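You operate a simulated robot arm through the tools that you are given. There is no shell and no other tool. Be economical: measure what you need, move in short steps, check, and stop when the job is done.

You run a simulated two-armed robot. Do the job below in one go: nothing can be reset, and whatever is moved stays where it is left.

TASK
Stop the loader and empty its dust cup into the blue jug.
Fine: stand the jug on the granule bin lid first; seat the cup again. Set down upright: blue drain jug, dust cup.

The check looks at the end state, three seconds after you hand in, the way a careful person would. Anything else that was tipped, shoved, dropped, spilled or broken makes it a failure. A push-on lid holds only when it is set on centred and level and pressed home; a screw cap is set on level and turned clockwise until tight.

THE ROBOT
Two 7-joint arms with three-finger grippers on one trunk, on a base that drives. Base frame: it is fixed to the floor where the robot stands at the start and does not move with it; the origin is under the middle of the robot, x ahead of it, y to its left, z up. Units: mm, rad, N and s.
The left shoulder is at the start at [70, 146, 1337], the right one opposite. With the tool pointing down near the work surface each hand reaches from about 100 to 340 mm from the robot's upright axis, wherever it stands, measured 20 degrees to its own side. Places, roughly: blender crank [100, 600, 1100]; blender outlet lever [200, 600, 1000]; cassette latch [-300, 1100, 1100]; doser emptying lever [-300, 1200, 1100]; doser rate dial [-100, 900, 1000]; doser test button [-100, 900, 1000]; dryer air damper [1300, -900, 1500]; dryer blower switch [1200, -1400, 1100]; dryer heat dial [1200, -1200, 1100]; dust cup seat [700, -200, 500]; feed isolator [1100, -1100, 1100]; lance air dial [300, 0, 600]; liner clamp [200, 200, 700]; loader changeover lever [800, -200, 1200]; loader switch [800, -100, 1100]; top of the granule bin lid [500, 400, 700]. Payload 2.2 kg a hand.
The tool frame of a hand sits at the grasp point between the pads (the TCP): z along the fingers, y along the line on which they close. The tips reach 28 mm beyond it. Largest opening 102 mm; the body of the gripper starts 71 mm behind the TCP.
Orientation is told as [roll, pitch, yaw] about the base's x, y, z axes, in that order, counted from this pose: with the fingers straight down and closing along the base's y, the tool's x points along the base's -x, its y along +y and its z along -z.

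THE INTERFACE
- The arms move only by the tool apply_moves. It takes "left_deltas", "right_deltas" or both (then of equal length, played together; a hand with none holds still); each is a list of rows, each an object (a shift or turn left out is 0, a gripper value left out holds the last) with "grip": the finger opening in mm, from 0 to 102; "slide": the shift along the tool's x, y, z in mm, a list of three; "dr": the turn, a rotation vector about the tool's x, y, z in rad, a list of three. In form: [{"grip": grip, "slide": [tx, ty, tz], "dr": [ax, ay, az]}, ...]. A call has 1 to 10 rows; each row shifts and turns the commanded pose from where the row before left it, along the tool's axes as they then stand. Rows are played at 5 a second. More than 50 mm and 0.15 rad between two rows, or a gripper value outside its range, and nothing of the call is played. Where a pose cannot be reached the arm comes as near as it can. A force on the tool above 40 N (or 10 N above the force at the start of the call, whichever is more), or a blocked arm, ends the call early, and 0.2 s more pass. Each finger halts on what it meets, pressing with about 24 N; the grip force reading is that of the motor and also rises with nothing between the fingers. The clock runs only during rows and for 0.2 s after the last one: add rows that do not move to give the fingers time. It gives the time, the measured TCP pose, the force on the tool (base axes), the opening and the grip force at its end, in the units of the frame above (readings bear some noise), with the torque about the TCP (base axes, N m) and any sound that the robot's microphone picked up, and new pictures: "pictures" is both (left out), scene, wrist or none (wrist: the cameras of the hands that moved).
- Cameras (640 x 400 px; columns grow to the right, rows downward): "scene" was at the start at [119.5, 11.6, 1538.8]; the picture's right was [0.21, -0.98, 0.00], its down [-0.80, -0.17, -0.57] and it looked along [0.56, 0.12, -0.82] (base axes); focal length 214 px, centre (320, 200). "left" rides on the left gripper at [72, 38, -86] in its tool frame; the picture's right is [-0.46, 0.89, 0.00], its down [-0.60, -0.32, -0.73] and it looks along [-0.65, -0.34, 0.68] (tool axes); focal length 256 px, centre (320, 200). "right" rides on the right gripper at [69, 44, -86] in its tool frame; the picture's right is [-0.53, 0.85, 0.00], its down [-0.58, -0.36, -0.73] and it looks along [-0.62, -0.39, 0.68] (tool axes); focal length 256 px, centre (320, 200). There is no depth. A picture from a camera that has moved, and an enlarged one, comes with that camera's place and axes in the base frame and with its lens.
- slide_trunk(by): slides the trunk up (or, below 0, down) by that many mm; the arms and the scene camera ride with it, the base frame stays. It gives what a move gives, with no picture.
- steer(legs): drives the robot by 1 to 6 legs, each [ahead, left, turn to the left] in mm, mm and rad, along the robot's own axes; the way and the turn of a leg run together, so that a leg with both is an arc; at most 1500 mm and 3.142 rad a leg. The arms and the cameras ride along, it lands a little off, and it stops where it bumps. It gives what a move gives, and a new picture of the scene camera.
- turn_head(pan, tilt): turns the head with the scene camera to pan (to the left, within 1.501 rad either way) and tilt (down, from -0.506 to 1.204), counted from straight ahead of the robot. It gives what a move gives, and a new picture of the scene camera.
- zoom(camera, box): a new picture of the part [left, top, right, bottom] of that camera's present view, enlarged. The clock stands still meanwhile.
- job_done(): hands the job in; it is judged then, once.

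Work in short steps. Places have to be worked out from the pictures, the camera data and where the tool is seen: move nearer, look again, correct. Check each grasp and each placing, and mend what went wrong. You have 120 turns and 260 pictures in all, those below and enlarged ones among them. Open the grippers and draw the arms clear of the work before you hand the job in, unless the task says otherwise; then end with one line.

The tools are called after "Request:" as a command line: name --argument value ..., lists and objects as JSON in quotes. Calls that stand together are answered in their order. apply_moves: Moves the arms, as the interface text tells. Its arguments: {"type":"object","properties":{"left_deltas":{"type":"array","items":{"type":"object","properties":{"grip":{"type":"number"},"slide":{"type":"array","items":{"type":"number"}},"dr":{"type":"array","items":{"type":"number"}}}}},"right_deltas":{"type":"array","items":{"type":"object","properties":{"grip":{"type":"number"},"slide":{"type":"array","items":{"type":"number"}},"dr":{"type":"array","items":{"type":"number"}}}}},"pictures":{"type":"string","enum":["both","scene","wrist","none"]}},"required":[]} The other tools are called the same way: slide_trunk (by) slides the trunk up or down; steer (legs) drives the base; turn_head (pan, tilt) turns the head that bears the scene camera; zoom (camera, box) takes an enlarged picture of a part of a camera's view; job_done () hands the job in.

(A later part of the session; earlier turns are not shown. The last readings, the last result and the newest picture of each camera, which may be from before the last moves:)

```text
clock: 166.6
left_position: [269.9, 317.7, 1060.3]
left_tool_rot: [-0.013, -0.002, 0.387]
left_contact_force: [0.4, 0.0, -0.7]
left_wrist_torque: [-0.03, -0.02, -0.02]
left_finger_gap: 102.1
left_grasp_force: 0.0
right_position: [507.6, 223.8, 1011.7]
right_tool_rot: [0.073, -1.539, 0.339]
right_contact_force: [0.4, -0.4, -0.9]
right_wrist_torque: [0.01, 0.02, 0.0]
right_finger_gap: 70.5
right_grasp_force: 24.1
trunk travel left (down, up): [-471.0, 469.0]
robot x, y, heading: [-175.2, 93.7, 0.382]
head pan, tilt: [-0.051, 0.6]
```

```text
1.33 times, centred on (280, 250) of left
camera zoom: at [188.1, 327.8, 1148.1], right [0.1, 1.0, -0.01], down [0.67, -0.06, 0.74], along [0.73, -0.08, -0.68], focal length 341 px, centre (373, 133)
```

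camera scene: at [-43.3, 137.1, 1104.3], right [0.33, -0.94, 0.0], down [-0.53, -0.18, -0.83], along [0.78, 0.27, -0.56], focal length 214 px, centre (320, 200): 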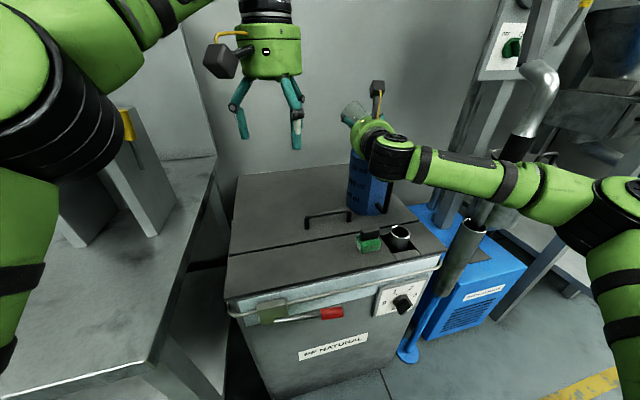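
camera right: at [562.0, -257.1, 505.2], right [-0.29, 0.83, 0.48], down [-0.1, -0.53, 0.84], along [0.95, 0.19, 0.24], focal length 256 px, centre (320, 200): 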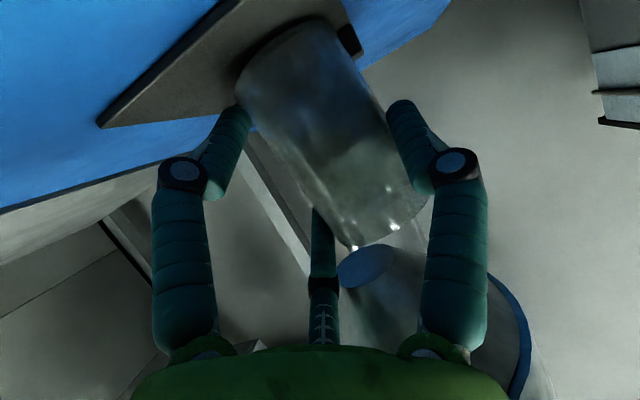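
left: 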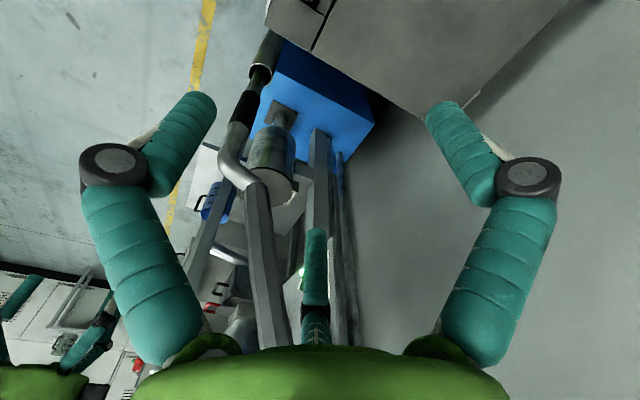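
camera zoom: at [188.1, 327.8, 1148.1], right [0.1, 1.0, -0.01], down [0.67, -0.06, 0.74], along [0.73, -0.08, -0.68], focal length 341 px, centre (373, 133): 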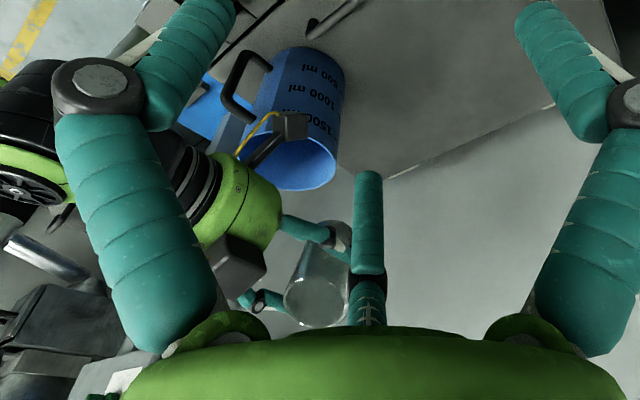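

The cup is empty. I back off 300 mm, then restore the 27° pitch, the arm extension, and the left-hand tuck.

Request:
steer --legs '[[-330, 0, 0]]'

Request:
apply_moves --left_deltas '[{"slide": [40, 10, 15]}, {"slide": [40, 10, 25]}, {"slide": [40, 10, 25]}, {"slide": [40, 10, 25]}, {"slide": [40, 10, 25]}, {"slide": [30, 10, 20]}, {}]' --right_deltas '[{"dr": [0, 0.11, 0]}, {"dr": [0, 0.11, 0]}, {"dr": [0, 0.11, 0]}, {"dr": [0, 0.115, 0]}, {"slide": [25, 0, -16]}, {"slide": [25, 0, -16]}, {}]' --pictures "scene"

```text
clock: 168.8
left_position: [-35.7, 195.2, 1061.5]
left_tool_rot: [-0.011, -0.003, 0.391]
left_contact_force: [0.0, 0.2, 0.0]
left_wrist_torque: [-0.03, -0.01, 0.0]
left_finger_gap: 102.0
left_grasp_force: 0.0
right_position: [201.0, 103.2, 1012.9]
right_tool_rot: [0.077, -1.539, 0.34]
right_contact_force: [-0.4, 0.2, -0.6]
right_wrist_torque: [-0.02, 0.04, 0.02]
right_finger_gap: 70.6
right_grasp_force: 23.8
trunk travel left (down, up): [-471.0, 469.0]
robot x, y, heading: [-475.1, -30.2, 0.386]
head pan, tilt: [-0.051, 0.6]
camera scene: at [-349.0, 13.3, 1164.3], right [0.33, -0.94, 0.0], down [-0.53, -0.19, -0.83], along [0.78, 0.27, -0.56], focal length 214 px, centre (320, 200)
```

scene: 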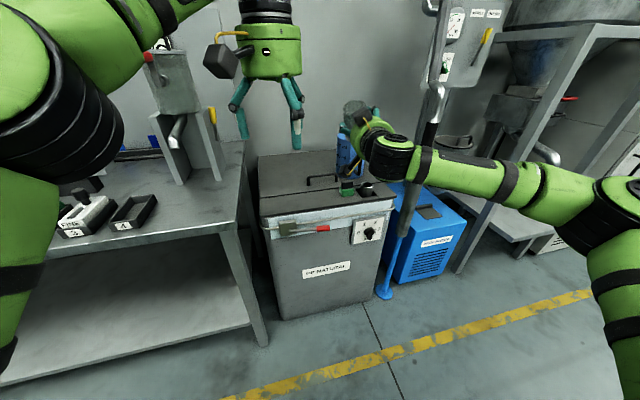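

```text
clock: 170.4
left_position: [-271.2, 161.5, 926.2]
left_tool_rot: [-0.012, -0.002, 0.392]
left_contact_force: [0.1, -0.2, -0.1]
left_wrist_torque: [-0.05, -0.04, 0.01]
left_finger_gap: 102.0
left_grasp_force: 0.1
right_position: [154.6, 81.5, 983.1]
right_tool_rot: [0.005, -1.095, 0.413]
right_contact_force: [0.1, -0.2, -0.2]
right_wrist_torque: [-0.07, 0.01, 0.01]
right_finger_gap: 70.1
right_grasp_force: 23.5
trunk travel left (down, up): [-471.0, 469.0]
robot x, y, heading: [-474.2, -33.7, 0.393]
head pan, tilt: [-0.051, 0.6]
camera scene: at [-348.5, 13.3, 1164.2], right [0.33, -0.94, 0.0], down [-0.53, -0.19, -0.82], along [0.78, 0.27, -0.57], focal length 214 px, centre (320, 200)
```

scene: 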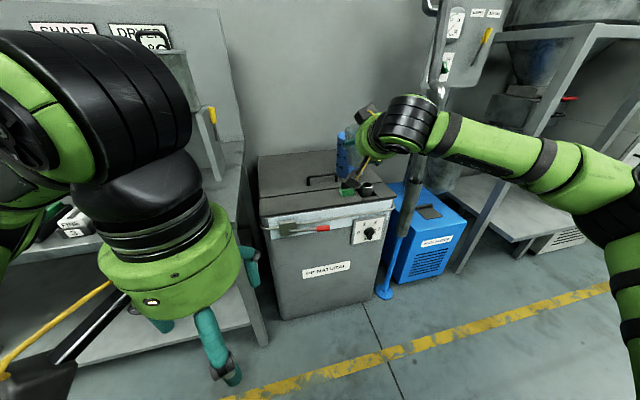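

Posture restored. I drive back right in front of the loader, still well back.

Request:
steer --legs '[[0, -671, 0], [50, 0, 0], [0, 0, 0.211]]'

Request:
slide_trunk --by -400

```text
clock: 175.4
left_position: [-15.2, -403.7, 926.0]
left_tool_rot: [-0.012, -0.004, 0.6]
left_contact_force: [-0.6, 0.1, -0.6]
left_wrist_torque: [-0.02, 0.0, -0.01]
left_finger_gap: 101.7
left_grasp_force: 0.0
right_position: [419.0, -393.4, 983.5]
right_tool_rot: [0.005, -1.094, 0.62]
right_contact_force: [-0.2, 1.3, -1.3]
right_wrist_torque: [-0.02, 0.01, 0.01]
right_finger_gap: 69.9
right_grasp_force: 24.2
trunk travel left (down, up): [-471.0, 469.0]
robot x, y, heading: [-174.6, -634.3, 0.599]
head pan, tilt: [-0.051, 0.6]
camera scene: at [-59.9, -564.4, 1164.3], right [0.52, -0.85, 0.0], down [-0.48, -0.29, -0.83], along [0.71, 0.43, -0.56], focal length 214 px, centre (320, 200)
```

scene: 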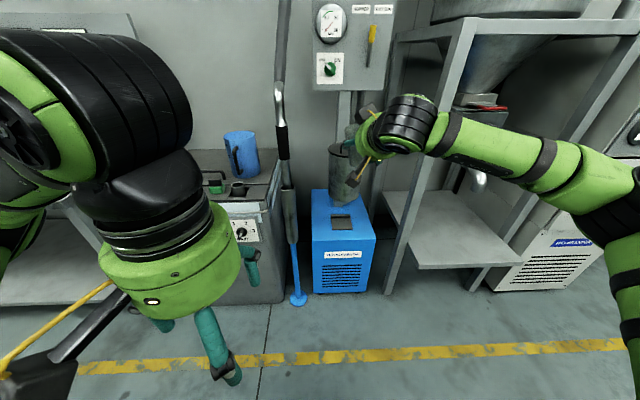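

```text
clock: 179.2
left_position: [-13.7, -402.0, 524.9]
left_tool_rot: [-0.011, -0.002, 0.6]
left_contact_force: [0.7, -0.1, 1.6]
left_wrist_torque: [0.02, 0.02, -0.02]
left_finger_gap: 101.9
left_grasp_force: 0.0
right_position: [418.1, -394.2, 582.9]
right_tool_rot: [0.006, -1.095, 0.619]
right_contact_force: [-0.5, -0.8, -0.1]
right_wrist_torque: [-0.06, 0.04, -0.02]
right_finger_gap: 69.4
right_grasp_force: 24.5
trunk travel left (down, up): [-71.0, 869.0]
robot x, y, heading: [-176.4, -634.6, 0.595]
head pan, tilt: [-0.051, 0.6]
```

The gap has crept from 73 to 69 mm; I check the cup's seat in the hand.

Request:
zoom --camera "right" --box '[0, 0, 640, 400]'

Request:
zoom --camera "scene" --box '[280, 20, 440, 220]'

```text
1.00 times, centred on (320, 200) of right (not enlarged: the box is as wide or as high as the picture)
camera zoom: at [306.4, -421.9, 561.1], right [-0.29, 0.83, 0.48], down [-0.1, -0.52, 0.85], along [0.95, 0.2, 0.24], focal length 256 px, centre (320, 200)
```

zoom: 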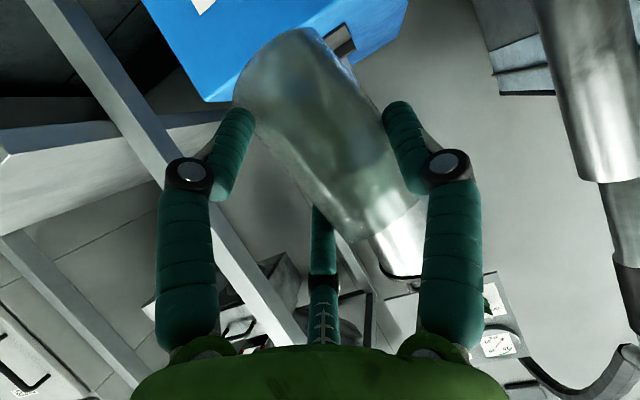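

```text
2.00 times, centred on (360, 120) of scene
camera zoom: at [-59.6, -564.5, 764.3], right [0.52, -0.85, 0.0], down [-0.48, -0.29, -0.83], along [0.7, 0.43, -0.56], focal length 429 px, centre (240, 360)
```

zoom: 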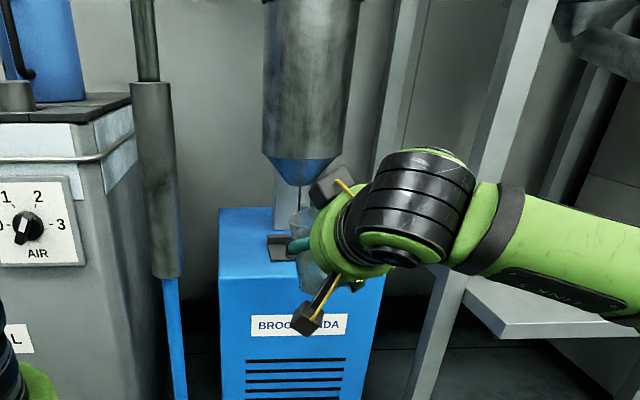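

The cup sits as before. Lower 50 mm to the carry-in height and drive 200 mm ahead, then measure.

Request:
slide_trunk --by -49

Request:
steer --legs '[[200, -5, 0]]'

```text
clock: 180.2
left_position: [-13.6, -402.8, 476.1]
left_tool_rot: [-0.013, -0.004, 0.601]
left_contact_force: [0.7, 0.1, -0.4]
left_wrist_torque: [0.0, -0.02, 0.03]
left_finger_gap: 101.9
left_grasp_force: 0.1
right_position: [418.5, -393.7, 534.9]
right_tool_rot: [0.004, -1.095, 0.621]
right_contact_force: [0.4, 0.0, -0.8]
right_wrist_torque: [0.0, 0.01, -0.01]
right_finger_gap: 69.4
right_grasp_force: 24.5
trunk travel left (down, up): [-22.0, 918.0]
robot x, y, heading: [-173.6, -634.9, 0.6]
head pan, tilt: [-0.051, 0.6]
```

```text
clock: 181.8
left_position: [154.0, -295.7, 476.4]
left_tool_rot: [-0.012, -0.002, 0.598]
left_contact_force: [0.7, 0.1, -0.1]
left_wrist_torque: [0.0, 0.02, 0.0]
left_finger_gap: 101.8
left_grasp_force: 0.1
right_position: [586.1, -286.0, 533.2]
right_tool_rot: [0.006, -1.094, 0.621]
right_contact_force: [0.3, -0.1, -0.2]
right_wrist_torque: [-0.04, 0.01, 0.0]
right_finger_gap: 69.4
right_grasp_force: 24.0
trunk travel left (down, up): [-22.0, 918.0]
robot x, y, heading: [-5.4, -529.2, 0.595]
head pan, tilt: [-0.051, 0.6]
camera scene: at [108.2, -456.7, 715.3], right [0.52, -0.85, 0.0], down [-0.48, -0.29, -0.83], along [0.71, 0.43, -0.56], focal length 214 px, centre (320, 200)
```

scene: 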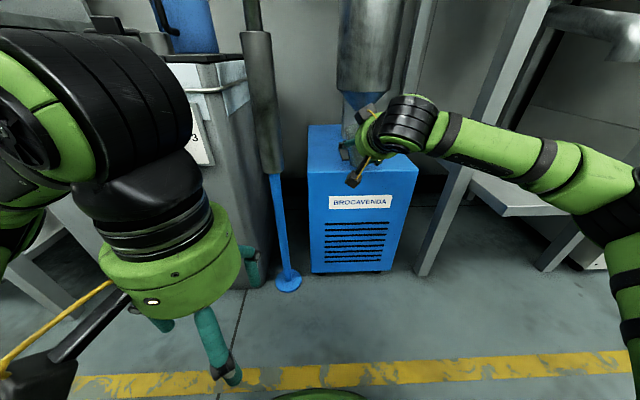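

TCP (586,-286); seat pose is 105 mm ahead, 5 mm right. Base ahead 60, then arm fine-tuning.

Request:
steer --legs '[[60, -3, 0]]'

Request:
zoom --camera "right" --box '[0, 0, 640, 400]'

Request:
zoom --camera "scene" --box '[300, 60, 460, 220]'

```text
clock: 182.7
left_position: [204.8, -264.9, 476.8]
left_tool_rot: [-0.012, -0.004, 0.601]
left_contact_force: [-0.1, 0.1, -0.2]
left_wrist_torque: [0.02, 0.0, 0.03]
left_finger_gap: 101.9
left_grasp_force: 0.0
right_position: [637.7, -254.0, 533.6]
right_tool_rot: [0.007, -1.095, 0.619]
right_contact_force: [-0.7, 0.4, -1.1]
right_wrist_torque: [-0.01, 0.02, 0.02]
right_finger_gap: 69.3
right_grasp_force: 23.8
trunk travel left (down, up): [-22.0, 918.0]
robot x, y, heading: [41.8, -494.8, 0.597]
head pan, tilt: [-0.051, 0.6]
camera scene: at [158.9, -425.7, 715.3], right [0.52, -0.85, 0.0], down [-0.48, -0.29, -0.83], along [0.7, 0.43, -0.56], focal length 214 px, centre (320, 200)
```

scene: 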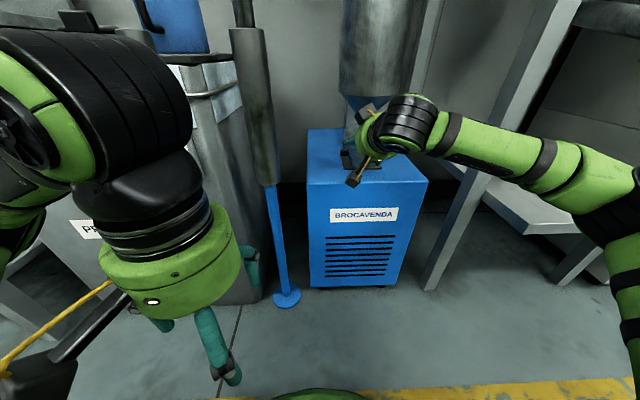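

```text
1.00 times, centred on (320, 200) of right (not enlarged: the box is as wide or as high as the picture)
camera zoom: at [524.8, -282.9, 512.2], right [-0.3, 0.83, 0.48], down [-0.1, -0.52, 0.85], along [0.95, 0.2, 0.24], focal length 256 px, centre (320, 200)
```

zoom: 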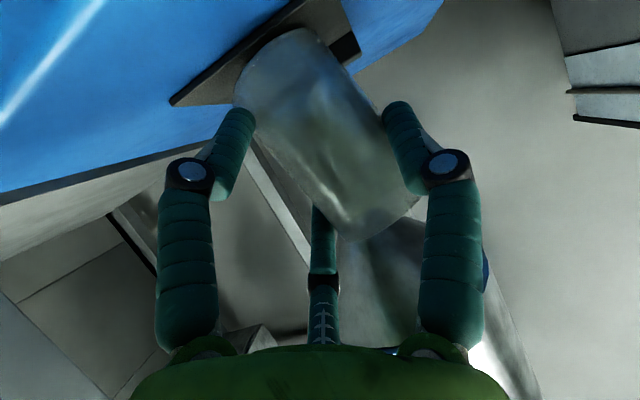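

```text
2.50 times, centred on (380, 140) of scene
camera zoom: at [158.9, -425.7, 715.3], right [0.52, -0.85, 0.0], down [-0.48, -0.29, -0.83], along [0.7, 0.43, -0.56], focal length 536 px, centre (170, 350)
```

zoom: 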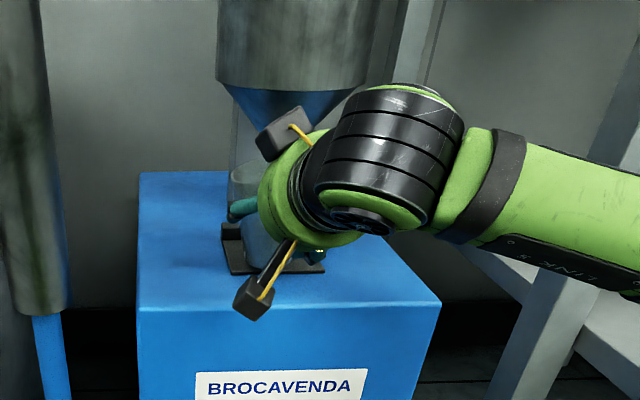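

Aligned laterally; 45 mm to go. I advance level in small steps.

Request:
apply_moves --right_deltas '[{"slide": [-5.2, 0, 10]}, {"slide": [-5.2, 0, 10]}, {"slide": [-5.2, 0, 10]}, {"slide": [-4, 0, 8]}, {}]' --pictures "wrist"

Request:
zoom --camera "scene" --box '[300, 60, 460, 220]'

```text
clock: 183.9
left_position: [203.7, -265.2, 477.6]
left_tool_rot: [-0.012, -0.005, 0.6]
left_contact_force: [0.0, 0.1, -0.1]
left_wrist_torque: [0.02, -0.04, 0.03]
left_finger_gap: 102.0
left_grasp_force: 0.0
right_position: [669.0, -230.9, 534.1]
right_tool_rot: [0.006, -1.09, 0.621]
right_contact_force: [-30.0, -23.9, -0.6]
right_wrist_torque: [-1.32, 1.65, -0.3]
right_finger_gap: 69.7
right_grasp_force: 24.2
trunk travel left (down, up): [-22.0, 918.0]
robot x, y, heading: [42.6, -497.3, 0.593]
head pan, tilt: [-0.051, 0.6]
camera right: at [556.5, -260.2, 512.3], right [-0.3, 0.83, 0.48], down [-0.1, -0.52, 0.85], along [0.95, 0.21, 0.23], focal length 256 px, centre (320, 200)
```

right: 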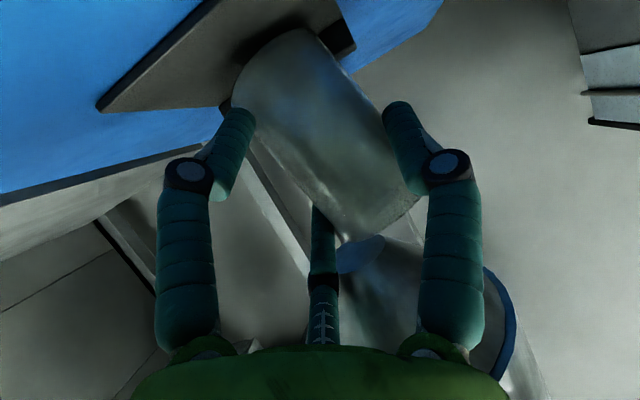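

```text
2.50 times, centred on (380, 140) of scene
camera zoom: at [157.0, -427.3, 715.7], right [0.52, -0.85, 0.0], down [-0.48, -0.29, -0.83], along [0.71, 0.43, -0.56], focal length 536 px, centre (170, 350)
```

zoom: 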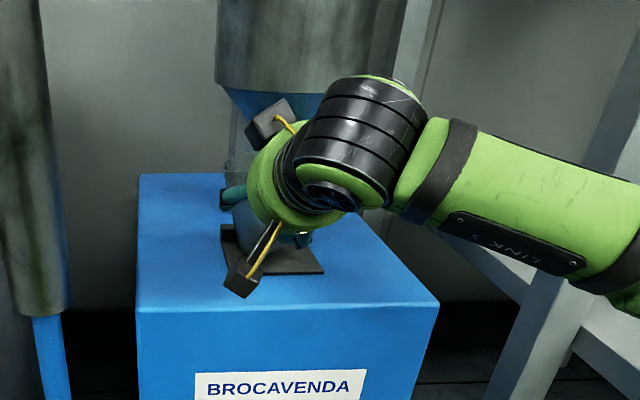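

The cup's foot has met the seat's rear rim (contact 55 mm below the TCP). I ease back 5 mm and look closely.

Request:
apply_moves --right_deltas '[{"slide": [3.2, 0, -6]}, {}]' --pictures "none"

Request:
zoom --camera "right" --box '[180, 0, 440, 160]'

Request:
zoom --camera "scene" --box '[335, 100, 405, 190]'

```text
clock: 184.5
left_position: [205.5, -263.8, 476.4]
left_tool_rot: [-0.013, -0.004, 0.6]
left_contact_force: [0.1, 0.1, 0.0]
left_wrist_torque: [-0.01, 0.02, 0.03]
left_finger_gap: 101.9
left_grasp_force: 0.0
right_position: [668.3, -233.3, 533.8]
right_tool_rot: [0.008, -1.098, 0.619]
right_contact_force: [-0.2, 1.5, 0.2]
right_wrist_torque: [-0.02, 0.0, 0.04]
right_finger_gap: 69.2
right_grasp_force: 23.7
trunk travel left (down, up): [-22.0, 918.0]
robot x, y, heading: [40.5, -498.7, 0.597]
head pan, tilt: [-0.051, 0.6]
```

```text
2.46 times, centred on (310, 80) of right
camera zoom: at [555.4, -261.8, 512.1], right [-0.3, 0.83, 0.48], down [-0.1, -0.52, 0.85], along [0.95, 0.2, 0.24], focal length 630 px, centre (345, 495)
```

zoom: 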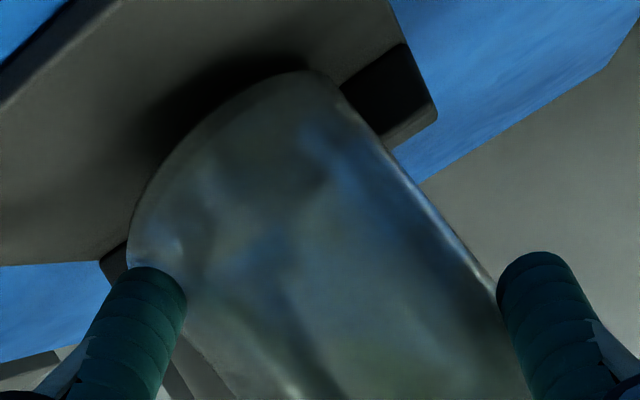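

```text
4.44 times, centred on (370, 145) of scene
camera zoom: at [159.2, -425.4, 715.3], right [0.52, -0.85, 0.0], down [-0.48, -0.29, -0.83], along [0.7, 0.43, -0.56], focal length 953 px, centre (98, 444)
```

zoom: 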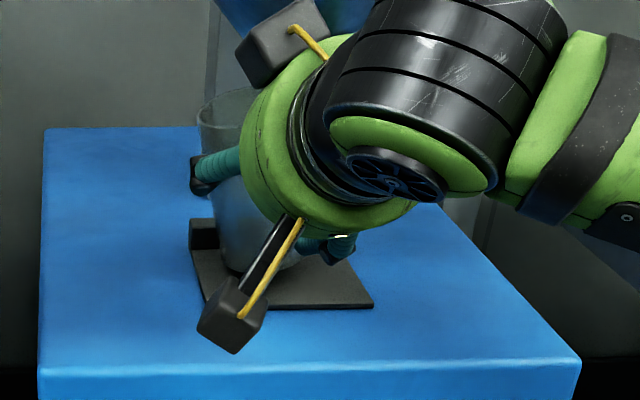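

Free again, ~3 mm off the rear bar: a good seat position. Lower with the trunk in small steps until the weight comes off.

Request:
slide_trunk --by -4

Request:
slide_trunk --by -2

```text
clock: 185.1
left_position: [204.7, -263.8, 472.5]
left_tool_rot: [-0.012, -0.004, 0.601]
left_contact_force: [-0.4, -0.5, -0.3]
left_wrist_torque: [-0.04, -0.01, -0.01]
left_finger_gap: 102.1
left_grasp_force: 0.1
right_position: [668.5, -232.9, 530.4]
right_tool_rot: [0.005, -1.096, 0.621]
right_contact_force: [0.5, 1.0, 1.5]
right_wrist_torque: [0.09, -0.05, -0.01]
right_finger_gap: 69.2
right_grasp_force: 23.7
trunk travel left (down, up): [-18.0, 922.0]
robot x, y, heading: [46.4, -491.8, 0.599]
head pan, tilt: [-0.051, 0.6]
```

```text
clock: 185.6
left_position: [205.3, -264.5, 470.7]
left_tool_rot: [-0.012, -0.003, 0.599]
left_contact_force: [0.3, 0.4, 0.3]
left_wrist_torque: [-0.01, 0.01, -0.01]
left_finger_gap: 101.9
left_grasp_force: 0.0
right_position: [666.7, -233.4, 530.1]
right_tool_rot: [0.006, -1.1, 0.62]
right_contact_force: [1.3, -0.1, 7.5]
right_wrist_torque: [0.19, -0.17, -0.03]
right_finger_gap: 69.5
right_grasp_force: 23.8
trunk travel left (down, up): [-16.0, 924.0]
robot x, y, heading: [45.8, -496.6, 0.6]
head pan, tilt: [-0.051, 0.6]
```

Contact. One more 2 mm to settle it flat, then check.

Request:
slide_trunk --by -2

Request:
zoom --camera "right" --box '[180, 0, 440, 160]'

```text
clock: 186.1
left_position: [205.3, -264.2, 468.8]
left_tool_rot: [-0.011, -0.006, 0.601]
left_contact_force: [-0.1, -0.2, 0.8]
left_wrist_torque: [-0.03, -0.04, 0.03]
left_finger_gap: 102.2
left_grasp_force: 0.1
right_position: [666.2, -233.7, 529.8]
right_tool_rot: [0.007, -1.103, 0.617]
right_contact_force: [1.9, -0.8, 14.1]
right_wrist_torque: [0.48, -0.26, -0.07]
right_finger_gap: 69.2
right_grasp_force: 23.4
trunk travel left (down, up): [-14.0, 926.0]
robot x, y, heading: [48.0, -497.6, 0.598]
head pan, tilt: [-0.051, 0.6]
```

```text
2.46 times, centred on (310, 80) of right
camera zoom: at [553.8, -262.5, 507.2], right [-0.3, 0.83, 0.48], down [-0.1, -0.53, 0.84], along [0.95, 0.2, 0.24], focal length 630 px, centre (345, 495)
```

zoom: 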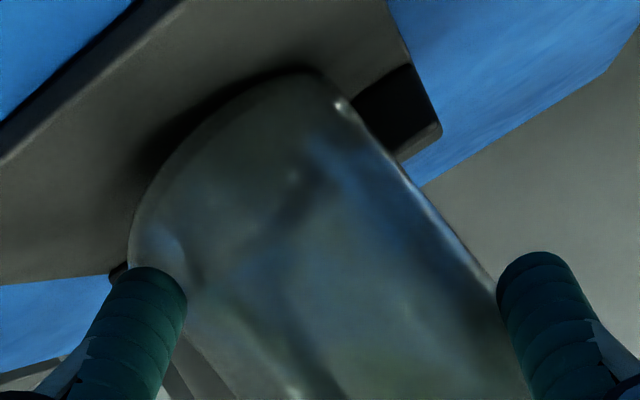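

Seated (14 N). Open gently to 88 mm and look.

Request:
apply_moves --right_deltas '[{"grip": 72}, {"grip": 76}, {"grip": 82}, {"grip": 88}, {}]' --pictures "wrist"

Request:
zoom --camera "scene" --box '[300, 60, 460, 220]'

```text
clock: 187.3
left_position: [204.9, -264.8, 468.1]
left_tool_rot: [-0.012, -0.003, 0.601]
left_contact_force: [-0.4, 0.9, 0.6]
left_wrist_torque: [0.04, 0.01, 0.01]
left_finger_gap: 101.7
left_grasp_force: 0.1
right_position: [666.9, -233.2, 524.4]
right_tool_rot: [0.006, -1.096, 0.62]
right_contact_force: [-0.5, -0.4, -1.1]
right_wrist_torque: [0.02, 0.0, 0.01]
right_finger_gap: 88.1
right_grasp_force: 0.1
trunk travel left (down, up): [-14.0, 926.0]
robot x, y, heading: [45.7, -495.1, 0.598]
head pan, tilt: [-0.051, 0.6]
camera right: at [554.4, -262.2, 503.7], right [-0.3, 0.83, 0.48], down [-0.1, -0.52, 0.85], along [0.95, 0.2, 0.24], focal length 256 px, centre (320, 200)
```

right: 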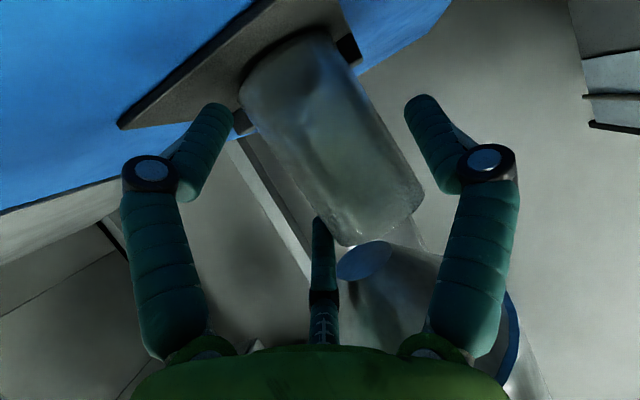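

```text
2.50 times, centred on (380, 140) of scene
camera zoom: at [158.9, -425.7, 707.3], right [0.52, -0.85, 0.0], down [-0.48, -0.29, -0.83], along [0.7, 0.43, -0.56], focal length 536 px, centre (170, 350)
```

zoom: 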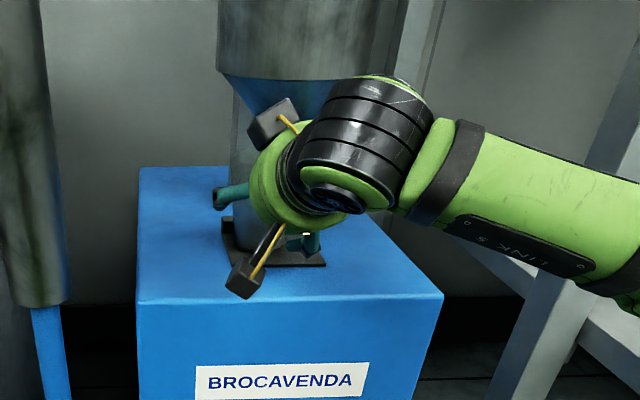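

The cup stands by itself. I withdraw level, slightly upward.

Request:
apply_moves --right_deltas '[{"slide": [2, 0, -10]}, {"slide": [8, 0, -18]}, {"slide": [14, 0, -27]}, {"slide": [16, 0, -31]}, {"slide": [16, 0, -31]}]' --pictures "wrist"

Request:
zoom --camera "scene" --box '[300, 60, 460, 220]'

```text
clock: 188.5
left_position: [204.8, -262.9, 468.7]
left_tool_rot: [-0.012, -0.004, 0.601]
left_contact_force: [0.4, 0.0, 0.0]
left_wrist_torque: [-0.02, 0.01, 0.0]
left_finger_gap: 102.0
left_grasp_force: 0.1
right_position: [563.2, -309.7, 529.3]
right_tool_rot: [0.006, -1.094, 0.619]
right_contact_force: [-0.3, -0.1, 0.4]
right_wrist_torque: [0.05, -0.02, 0.0]
right_finger_gap: 87.8
right_grasp_force: 0.1
trunk travel left (down, up): [-14.0, 926.0]
robot x, y, heading: [46.9, -497.3, 0.597]
head pan, tilt: [-0.051, 0.6]
camera right: at [449.9, -338.5, 507.4], right [-0.29, 0.83, 0.48], down [-0.1, -0.52, 0.85], along [0.95, 0.2, 0.24], focal length 256 px, centre (320, 200)
```

right: 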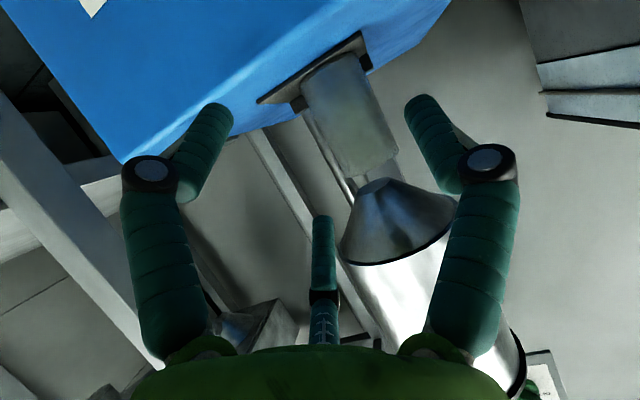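

```text
2.50 times, centred on (380, 140) of scene
camera zoom: at [158.9, -425.7, 707.3], right [0.52, -0.85, 0.0], down [-0.48, -0.29, -0.83], along [0.7, 0.43, -0.56], focal length 536 px, centre (170, 350)
```

zoom: 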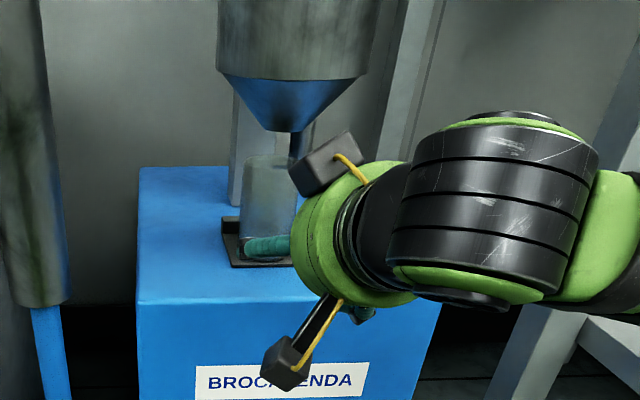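

Cup upright on its plate. I retract the right hand further and shift it right to get a clear comparison view.

Request:
apply_moves --right_deltas '[{"slide": [0, -45, -15]}, {"slide": [0, -45, -15]}, {"slide": [0, -45, -10]}]' --pictures "none"

Request:
zoom --camera "scene" --box '[320, 70, 420, 180]'

Request:
zoom --camera "right" --box '[280, 0, 520, 200]'

```text
clock: 189.3
left_position: [205.1, -264.4, 468.3]
left_tool_rot: [-0.011, -0.003, 0.601]
left_contact_force: [-0.6, -0.2, 0.5]
left_wrist_torque: [-0.02, -0.01, 0.01]
left_finger_gap: 102.0
left_grasp_force: 0.0
right_position: [612.2, -440.7, 547.5]
right_tool_rot: [0.004, -1.094, 0.622]
right_contact_force: [0.1, 0.7, 0.5]
right_wrist_torque: [-0.01, 0.01, -0.01]
right_finger_gap: 88.1
right_grasp_force: 0.1
trunk travel left (down, up): [-14.0, 926.0]
robot x, y, heading: [42.3, -498.7, 0.592]
head pan, tilt: [-0.051, 0.6]
```

```text
3.64 times, centred on (370, 125) of scene
camera zoom: at [158.8, -425.6, 707.3], right [0.52, -0.85, 0.0], down [-0.48, -0.29, -0.83], along [0.7, 0.43, -0.56], focal length 780 px, centre (138, 473)
```

zoom: 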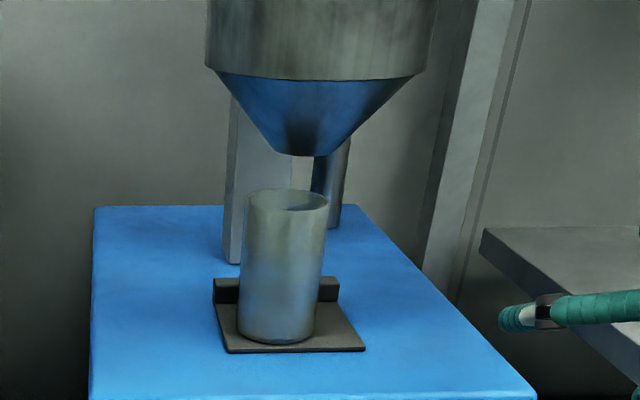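

```text
2.00 times, centred on (400, 100) of right
camera zoom: at [499.3, -468.3, 525.6], right [-0.3, 0.83, 0.48], down [-0.1, -0.52, 0.85], along [0.95, 0.2, 0.24], focal length 512 px, centre (160, 400)
```

zoom: 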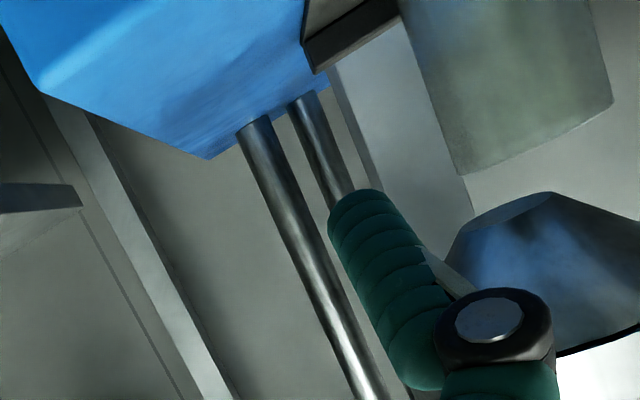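

Close comparison shows the cup now stands ~15 mm nearer the front and ~8 mm left compared with its original place under the outlet (it had tilted in the grip). I'll regrip and move it back properly. First return in front of it and measure.

Request:
apply_moves --right_deltas '[{"slide": [0, 45, 10], "grip": 90}, {"slide": [0, 45, 15]}, {"slide": [0, 45, 15]}, {}]' --pictures "wrist"

```text
clock: 190.3
left_position: [204.2, -265.0, 467.9]
left_tool_rot: [-0.012, -0.005, 0.599]
left_contact_force: [-0.5, -0.9, 0.0]
left_wrist_torque: [-0.01, 0.0, -0.01]
left_finger_gap: 102.2
left_grasp_force: 0.1
right_position: [565.5, -307.9, 529.5]
right_tool_rot: [0.004, -1.097, 0.619]
right_contact_force: [0.0, 0.1, -0.8]
right_wrist_torque: [-0.01, 0.0, 0.0]
right_finger_gap: 90.1
right_grasp_force: 0.1
trunk travel left (down, up): [-14.0, 926.0]
robot x, y, heading: [46.3, -496.6, 0.599]
head pan, tilt: [-0.051, 0.6]
camera right: at [451.4, -336.1, 507.4], right [-0.29, 0.83, 0.48], down [-0.1, -0.52, 0.85], along [0.95, 0.2, 0.24], focal length 256 px, centre (320, 200)
```

right: 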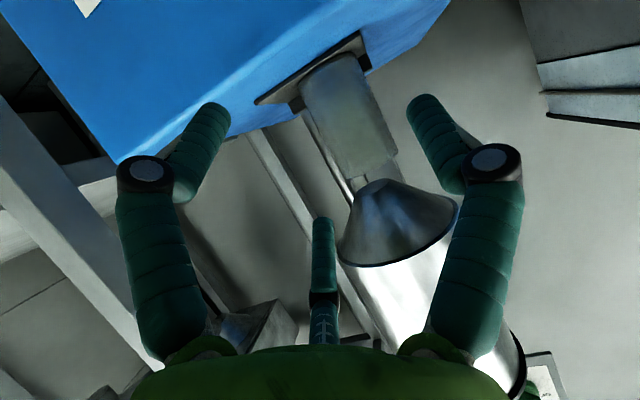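

Measured: cup centre ~120 mm ahead of the TCP, y≈6.5; the original place is ~27 mm further in and ~7 mm right. I approach again level by 78 mm, y −3.

Request:
apply_moves --right_deltas '[{"slide": [-12, -3, 23]}, {"slide": [-12, 0, 23]}, {"slide": [-12, 0, 23]}, {}]' --pictures "wrist"

```text
clock: 191.3
left_position: [204.9, -264.5, 467.7]
left_tool_rot: [-0.014, -0.003, 0.599]
left_contact_force: [0.7, -0.2, 0.2]
left_wrist_torque: [-0.05, 0.02, -0.02]
left_finger_gap: 102.2
left_grasp_force: 0.0
right_position: [627.5, -265.1, 530.1]
right_tool_rot: [0.005, -1.094, 0.623]
right_contact_force: [0.3, 0.3, -0.3]
right_wrist_torque: [0.04, 0.0, -0.02]
right_finger_gap: 89.8
right_grasp_force: 0.0
trunk travel left (down, up): [-14.0, 926.0]
robot x, y, heading: [41.7, -496.4, 0.595]
head pan, tilt: [-0.051, 0.6]
camera right: at [514.6, -294.1, 508.0], right [-0.3, 0.83, 0.48], down [-0.1, -0.52, 0.85], along [0.95, 0.2, 0.24], focal length 256 px, centre (320, 200)
```

right: 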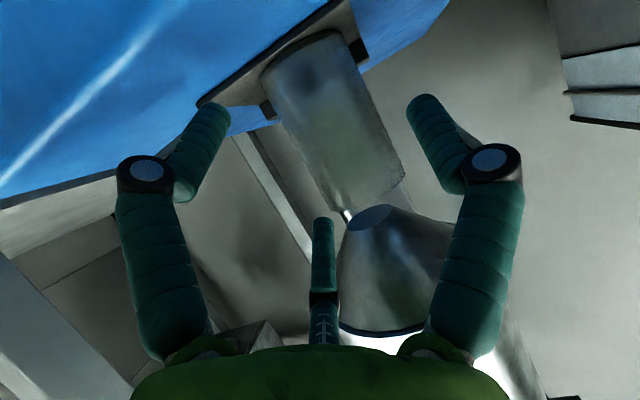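

Same picture as at the first grasp (axis 45 mm ahead). Advance 33 mm.

Request:
apply_moves --right_deltas '[{"slide": [-5, 0, 10]}, {"slide": [-5, 0, 10]}, {"slide": [-5, 0, 10]}, {}]' --pictures "none"

Request:
apply_moves --right_deltas '[{"grip": 84}, {"slide": [3.5, 0, 2], "grip": 80}, {"grip": 70}, {"grip": 60}, {"grip": 40}, {}]' --pictures "wrist"

```text
clock: 192.3
left_position: [205.1, -264.0, 469.4]
left_tool_rot: [-0.012, -0.004, 0.599]
left_contact_force: [-0.3, -0.9, -0.1]
left_wrist_torque: [0.02, -0.02, 0.02]
left_finger_gap: 102.0
left_grasp_force: 0.0
right_position: [653.8, -246.8, 530.2]
right_tool_rot: [0.004, -1.096, 0.621]
right_contact_force: [0.8, -0.3, 0.2]
right_wrist_torque: [0.02, -0.02, -0.02]
right_finger_gap: 90.2
right_grasp_force: 0.0
trunk travel left (down, up): [-14.0, 926.0]
robot x, y, heading: [41.9, -494.0, 0.597]
head pan, tilt: [-0.051, 0.6]
```

```text
clock: 193.7
left_position: [205.3, -264.2, 468.7]
left_tool_rot: [-0.012, -0.004, 0.602]
left_contact_force: [-0.6, -0.1, 0.2]
left_wrist_torque: [0.02, 0.0, 0.02]
left_finger_gap: 101.8
left_grasp_force: 0.0
right_position: [653.8, -245.8, 524.8]
right_tool_rot: [0.005, -1.094, 0.622]
right_contact_force: [-0.9, -0.4, 0.6]
right_wrist_torque: [0.01, 0.0, 0.04]
right_finger_gap: 40.2
right_grasp_force: 0.1
trunk travel left (down, up): [-14.0, 926.0]
robot x, y, heading: [40.2, -494.9, 0.595]
head pan, tilt: [-0.051, 0.6]
camera right: at [541.6, -275.0, 503.9], right [-0.3, 0.83, 0.48], down [-0.1, -0.52, 0.85], along [0.95, 0.2, 0.24], focal length 256 px, centre (320, 200)
```

right: 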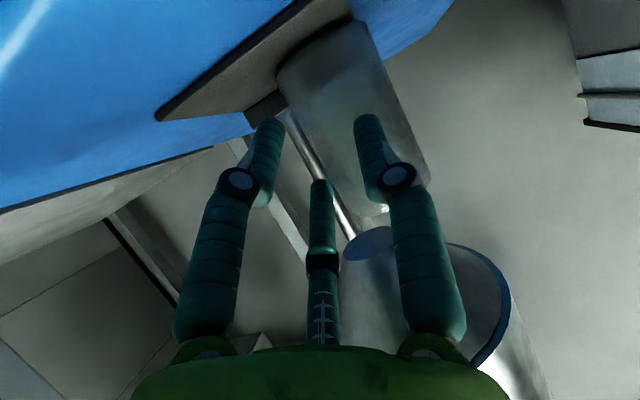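

The fingers closed in front of the cup's widest line and nudged it inward. I open, back out 70 mm and look again.

Request:
apply_moves --right_deltas '[{"slide": [4, 0, -10]}, {"slide": [10, 0, -22]}, {"slide": [14, 0, -27], "grip": 90}, {"slide": [16, 0, -31]}, {"slide": [0, -45, 0]}, {"slide": [0, -45, -15]}, {"slide": [0, -45, -15]}]' --pictures "none"

Request:
zoom --camera "scene" --box '[320, 70, 420, 180]'

```text
clock: 195.3
left_position: [205.0, -263.9, 468.8]
left_tool_rot: [-0.013, -0.003, 0.6]
left_contact_force: [0.8, -0.5, 0.3]
left_wrist_torque: [0.0, 0.0, 0.0]
left_finger_gap: 102.1
left_grasp_force: 0.1
right_position: [630.6, -431.6, 541.6]
right_tool_rot: [0.003, -1.093, 0.623]
right_contact_force: [0.6, -0.3, -0.5]
right_wrist_torque: [-0.02, 0.0, -0.01]
right_finger_gap: 90.0
right_grasp_force: 0.1
trunk travel left (down, up): [-14.0, 926.0]
robot x, y, heading: [43.6, -495.4, 0.602]
head pan, tilt: [-0.051, 0.6]
```

```text
3.64 times, centred on (370, 125) of scene
camera zoom: at [158.8, -425.6, 707.3], right [0.52, -0.85, 0.0], down [-0.48, -0.29, -0.83], along [0.7, 0.43, -0.56], focal length 780 px, centre (138, 473)
```

zoom: 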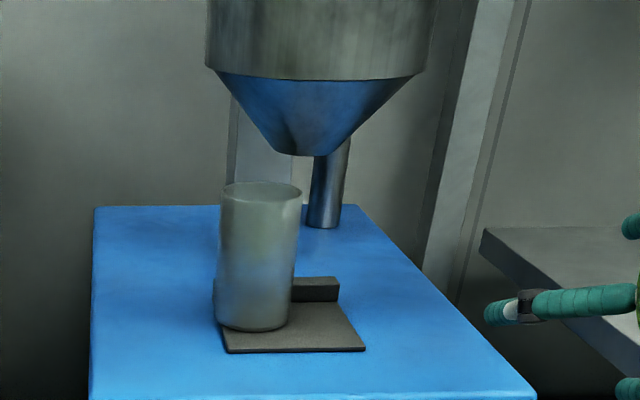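

The cup is upright and at the right depth now, but ~22 mm too far left on the plate. I go back in front of it (further left) and measure before regripping.

Request:
apply_moves --right_deltas '[{"slide": [5, 40, 3]}, {"slide": [6, 40, 3]}, {"slide": [0, 40, 0]}, {"slide": [0, 41, 0]}, {"slide": [-12, 0, 23]}, {"slide": [-12, 0, 23]}, {"slide": [-12, 0, 22]}, {}]' --pictures "wrist"

Request:
zoom --camera "scene" --box '[320, 70, 420, 180]'

```text
clock: 197.1
left_position: [204.9, -263.0, 468.8]
left_tool_rot: [-0.013, -0.004, 0.6]
left_contact_force: [-0.2, -0.3, -0.2]
left_wrist_torque: [-0.01, 0.0, 0.02]
left_finger_gap: 102.1
left_grasp_force: 0.1
right_position: [598.4, -255.0, 528.9]
right_tool_rot: [0.007, -1.096, 0.622]
right_contact_force: [0.3, -0.4, -0.2]
right_wrist_torque: [0.01, -0.04, -0.01]
right_finger_gap: 90.0
right_grasp_force: 0.2
trunk travel left (down, up): [-14.0, 926.0]
robot x, y, heading: [43.4, -493.8, 0.594]
head pan, tilt: [-0.051, 0.6]
camera right: at [484.8, -283.3, 507.7], right [-0.3, 0.83, 0.48], down [-0.1, -0.52, 0.85], along [0.95, 0.2, 0.24], focal length 256 px, centre (320, 200)
```

right: 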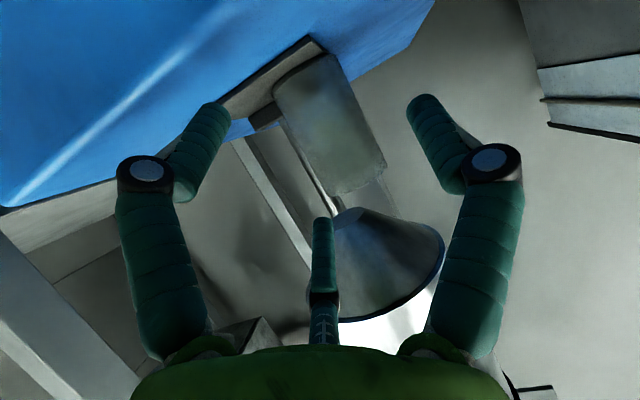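

```text
3.64 times, centred on (370, 125) of scene
camera zoom: at [158.9, -425.7, 707.3], right [0.52, -0.85, 0.0], down [-0.48, -0.29, -0.83], along [0.7, 0.43, -0.56], focal length 780 px, centre (138, 473)
```

zoom: 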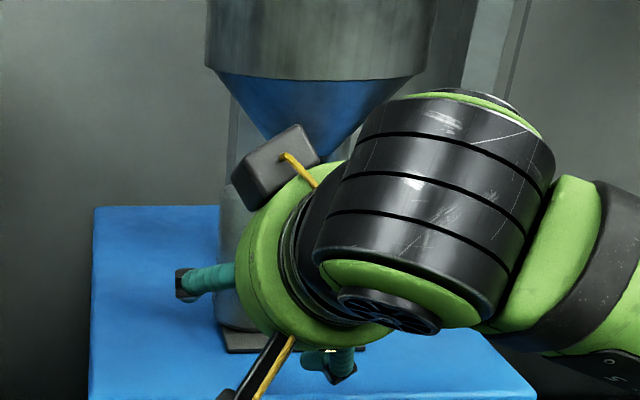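

By apparent width the cup is ~73 mm ahead and y≈0 (so I must shift −10 in y). Advance 30 with that shift and re-measure.

Request:
apply_moves --right_deltas '[{"slide": [-7, -5, 13]}, {"slide": [-7, -5, 14]}, {}]' --pictures "wrist"

```text
clock: 197.9
left_position: [203.8, -264.0, 468.5]
left_tool_rot: [-0.013, -0.004, 0.602]
left_contact_force: [-0.2, 0.6, -0.1]
left_wrist_torque: [0.01, 0.04, 0.0]
left_finger_gap: 102.2
left_grasp_force: 0.1
right_position: [627.6, -244.7, 529.6]
right_tool_rot: [0.006, -1.096, 0.622]
right_contact_force: [1.0, 0.5, -0.1]
right_wrist_torque: [0.02, -0.04, -0.02]
right_finger_gap: 89.8
right_grasp_force: 0.1
trunk travel left (down, up): [-14.0, 926.0]
robot x, y, heading: [40.8, -494.1, 0.598]
head pan, tilt: [-0.051, 0.6]
camera right: at [515.4, -273.2, 507.7], right [-0.3, 0.83, 0.48], down [-0.1, -0.52, 0.85], along [0.95, 0.2, 0.24], focal length 256 px, centre (320, 200)
```

right: 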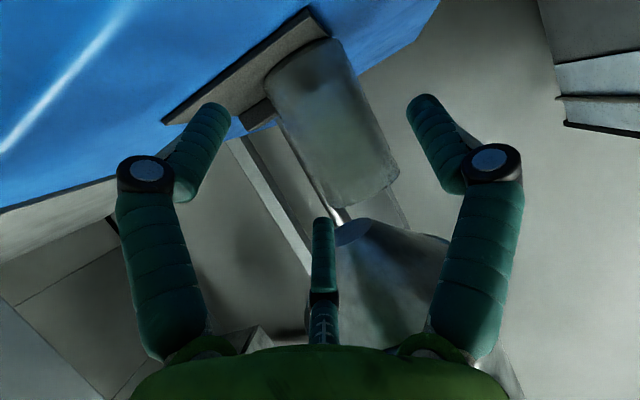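

Now ~52 mm ahead, y≈6. Advance 41 mm with y −4 and check before closing.

Request:
apply_moves --right_deltas '[{"slide": [-6, -4, 12]}, {"slide": [-6, 0, 12]}, {"slide": [-6.5, 0, 12.5]}, {}]' --pictures "wrist"

```text
clock: 198.9
left_position: [204.5, -264.4, 468.1]
left_tool_rot: [-0.013, -0.003, 0.6]
left_contact_force: [0.8, 0.6, 0.5]
left_wrist_torque: [0.0, -0.01, 0.01]
left_finger_gap: 101.9
left_grasp_force: 0.1
right_position: [665.4, -224.0, 528.6]
right_tool_rot: [0.005, -1.093, 0.621]
right_contact_force: [0.5, -0.7, 0.5]
right_wrist_torque: [-0.02, 0.0, -0.02]
right_finger_gap: 90.0
right_grasp_force: 0.1
trunk travel left (down, up): [-14.0, 926.0]
robot x, y, heading: [45.2, -499.3, 0.599]
head pan, tilt: [-0.051, 0.6]
camera right: at [552.0, -253.0, 506.9], right [-0.3, 0.83, 0.48], down [-0.1, -0.52, 0.85], along [0.95, 0.2, 0.24], focal length 256 px, centre (320, 200)
```

right: 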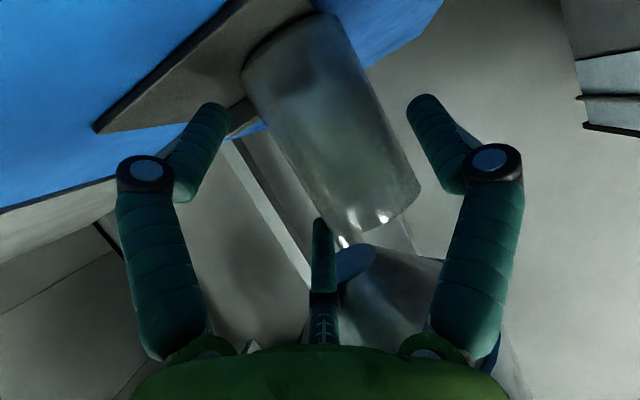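

Same view as before the first successful grip. Advance 3 more and close.

Request:
apply_moves --right_deltas '[{"slide": [-1.5, 0, 3], "grip": 84}, {"slide": [2.5, 0, 1.5], "grip": 80}, {"grip": 70}, {"grip": 60}, {"grip": 50}, {}]' --pictures "wrist"

```text
clock: 200.3
left_position: [204.4, -264.3, 468.3]
left_tool_rot: [-0.011, -0.004, 0.6]
left_contact_force: [-0.4, 0.5, -0.2]
left_wrist_torque: [-0.01, -0.02, 0.01]
left_finger_gap: 101.9
left_grasp_force: 0.0
right_position: [667.5, -221.2, 526.1]
right_tool_rot: [0.005, -1.098, 0.622]
right_contact_force: [-6.8, 0.3, 3.8]
right_wrist_torque: [0.21, 0.3, 0.21]
right_finger_gap: 73.5
right_grasp_force: 23.9
trunk travel left (down, up): [-14.0, 926.0]
robot x, y, heading: [44.1, -497.4, 0.594]
head pan, tilt: [-0.051, 0.6]
camera right: at [554.4, -250.2, 504.4], right [-0.3, 0.83, 0.48], down [-0.1, -0.52, 0.85], along [0.95, 0.2, 0.24], focal length 256 px, centre (320, 200)
```

right: 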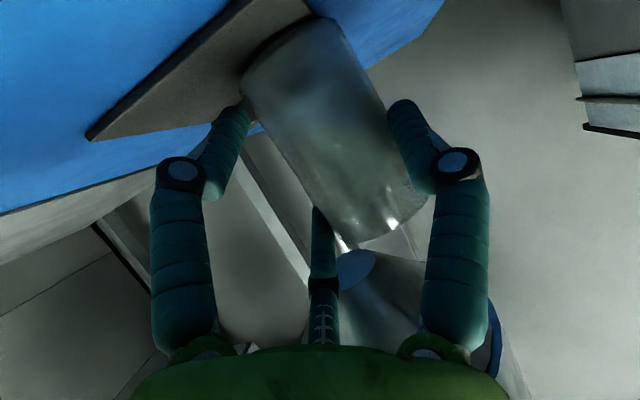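

Gripped as at first (73.5 mm). I lift 5 mm, then move 22 mm right to bring the cup back to the plate's middle under the outlet.

Request:
slide_trunk --by 6

Request:
apply_moves --right_deltas '[{"slide": [0, -6, 0]}, {"slide": [0, -6, 0]}, {"slide": [0, -5, 0]}, {"slide": [0, -5, 0]}, {}]' --pictures "wrist"

Request:
zoom --camera "scene" --box '[320, 70, 420, 180]'

```text
clock: 200.8
left_position: [204.7, -263.1, 474.7]
left_tool_rot: [-0.011, -0.004, 0.601]
left_contact_force: [-0.1, 0.5, 0.3]
left_wrist_torque: [-0.04, 0.03, -0.01]
left_finger_gap: 102.2
left_grasp_force: 0.1
right_position: [669.3, -222.4, 529.3]
right_tool_rot: [0.004, -1.091, 0.621]
right_contact_force: [-6.2, -3.1, -2.3]
right_wrist_torque: [-0.24, 0.42, 0.07]
right_finger_gap: 73.1
right_grasp_force: 23.8
trunk travel left (down, up): [-20.0, 920.0]
robot x, y, heading: [42.8, -494.9, 0.6]
head pan, tilt: [-0.051, 0.6]
```

```text
clock: 202.0
left_position: [205.0, -264.0, 474.5]
left_tool_rot: [-0.011, -0.004, 0.601]
left_contact_force: [0.2, -0.6, 0.4]
left_wrist_torque: [0.07, 0.01, -0.01]
left_finger_gap: 101.9
left_grasp_force: 0.0
right_position: [680.3, -240.2, 530.9]
right_tool_rot: [0.004, -1.094, 0.622]
right_contact_force: [-9.6, -2.6, -0.9]
right_wrist_torque: [-0.17, 0.44, 0.2]
right_finger_gap: 73.2
right_grasp_force: 23.9
trunk travel left (down, up): [-20.0, 920.0]
robot x, y, heading: [42.8, -497.8, 0.596]
head pan, tilt: [-0.051, 0.6]
camera right: at [567.7, -269.0, 509.5], right [-0.3, 0.83, 0.48], down [-0.1, -0.52, 0.85], along [0.95, 0.2, 0.24], focal length 256 px, centre (320, 200)
```

right: 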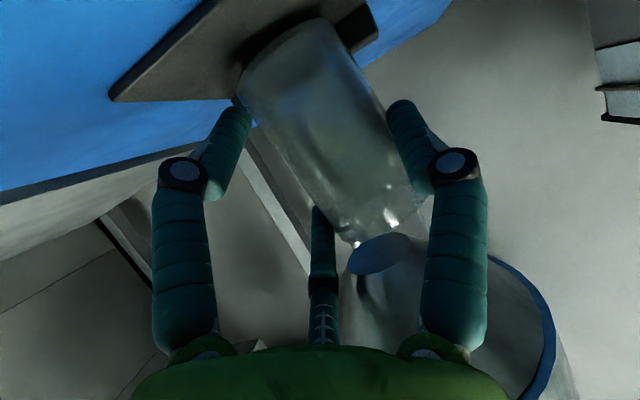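

```text
3.64 times, centred on (370, 125) of scene
camera zoom: at [158.5, -425.8, 713.4], right [0.52, -0.85, 0.0], down [-0.48, -0.29, -0.83], along [0.71, 0.43, -0.56], focal length 780 px, centre (138, 473)
```

zoom: 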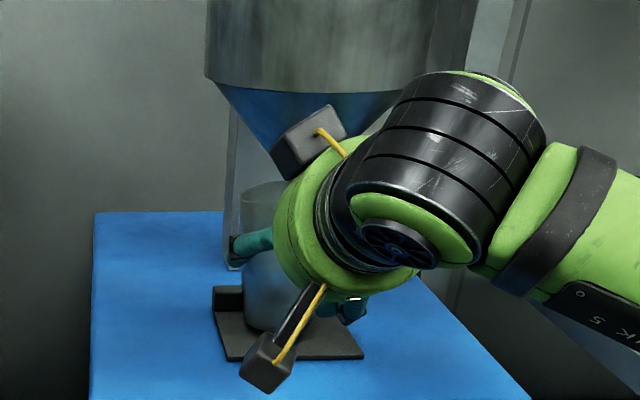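

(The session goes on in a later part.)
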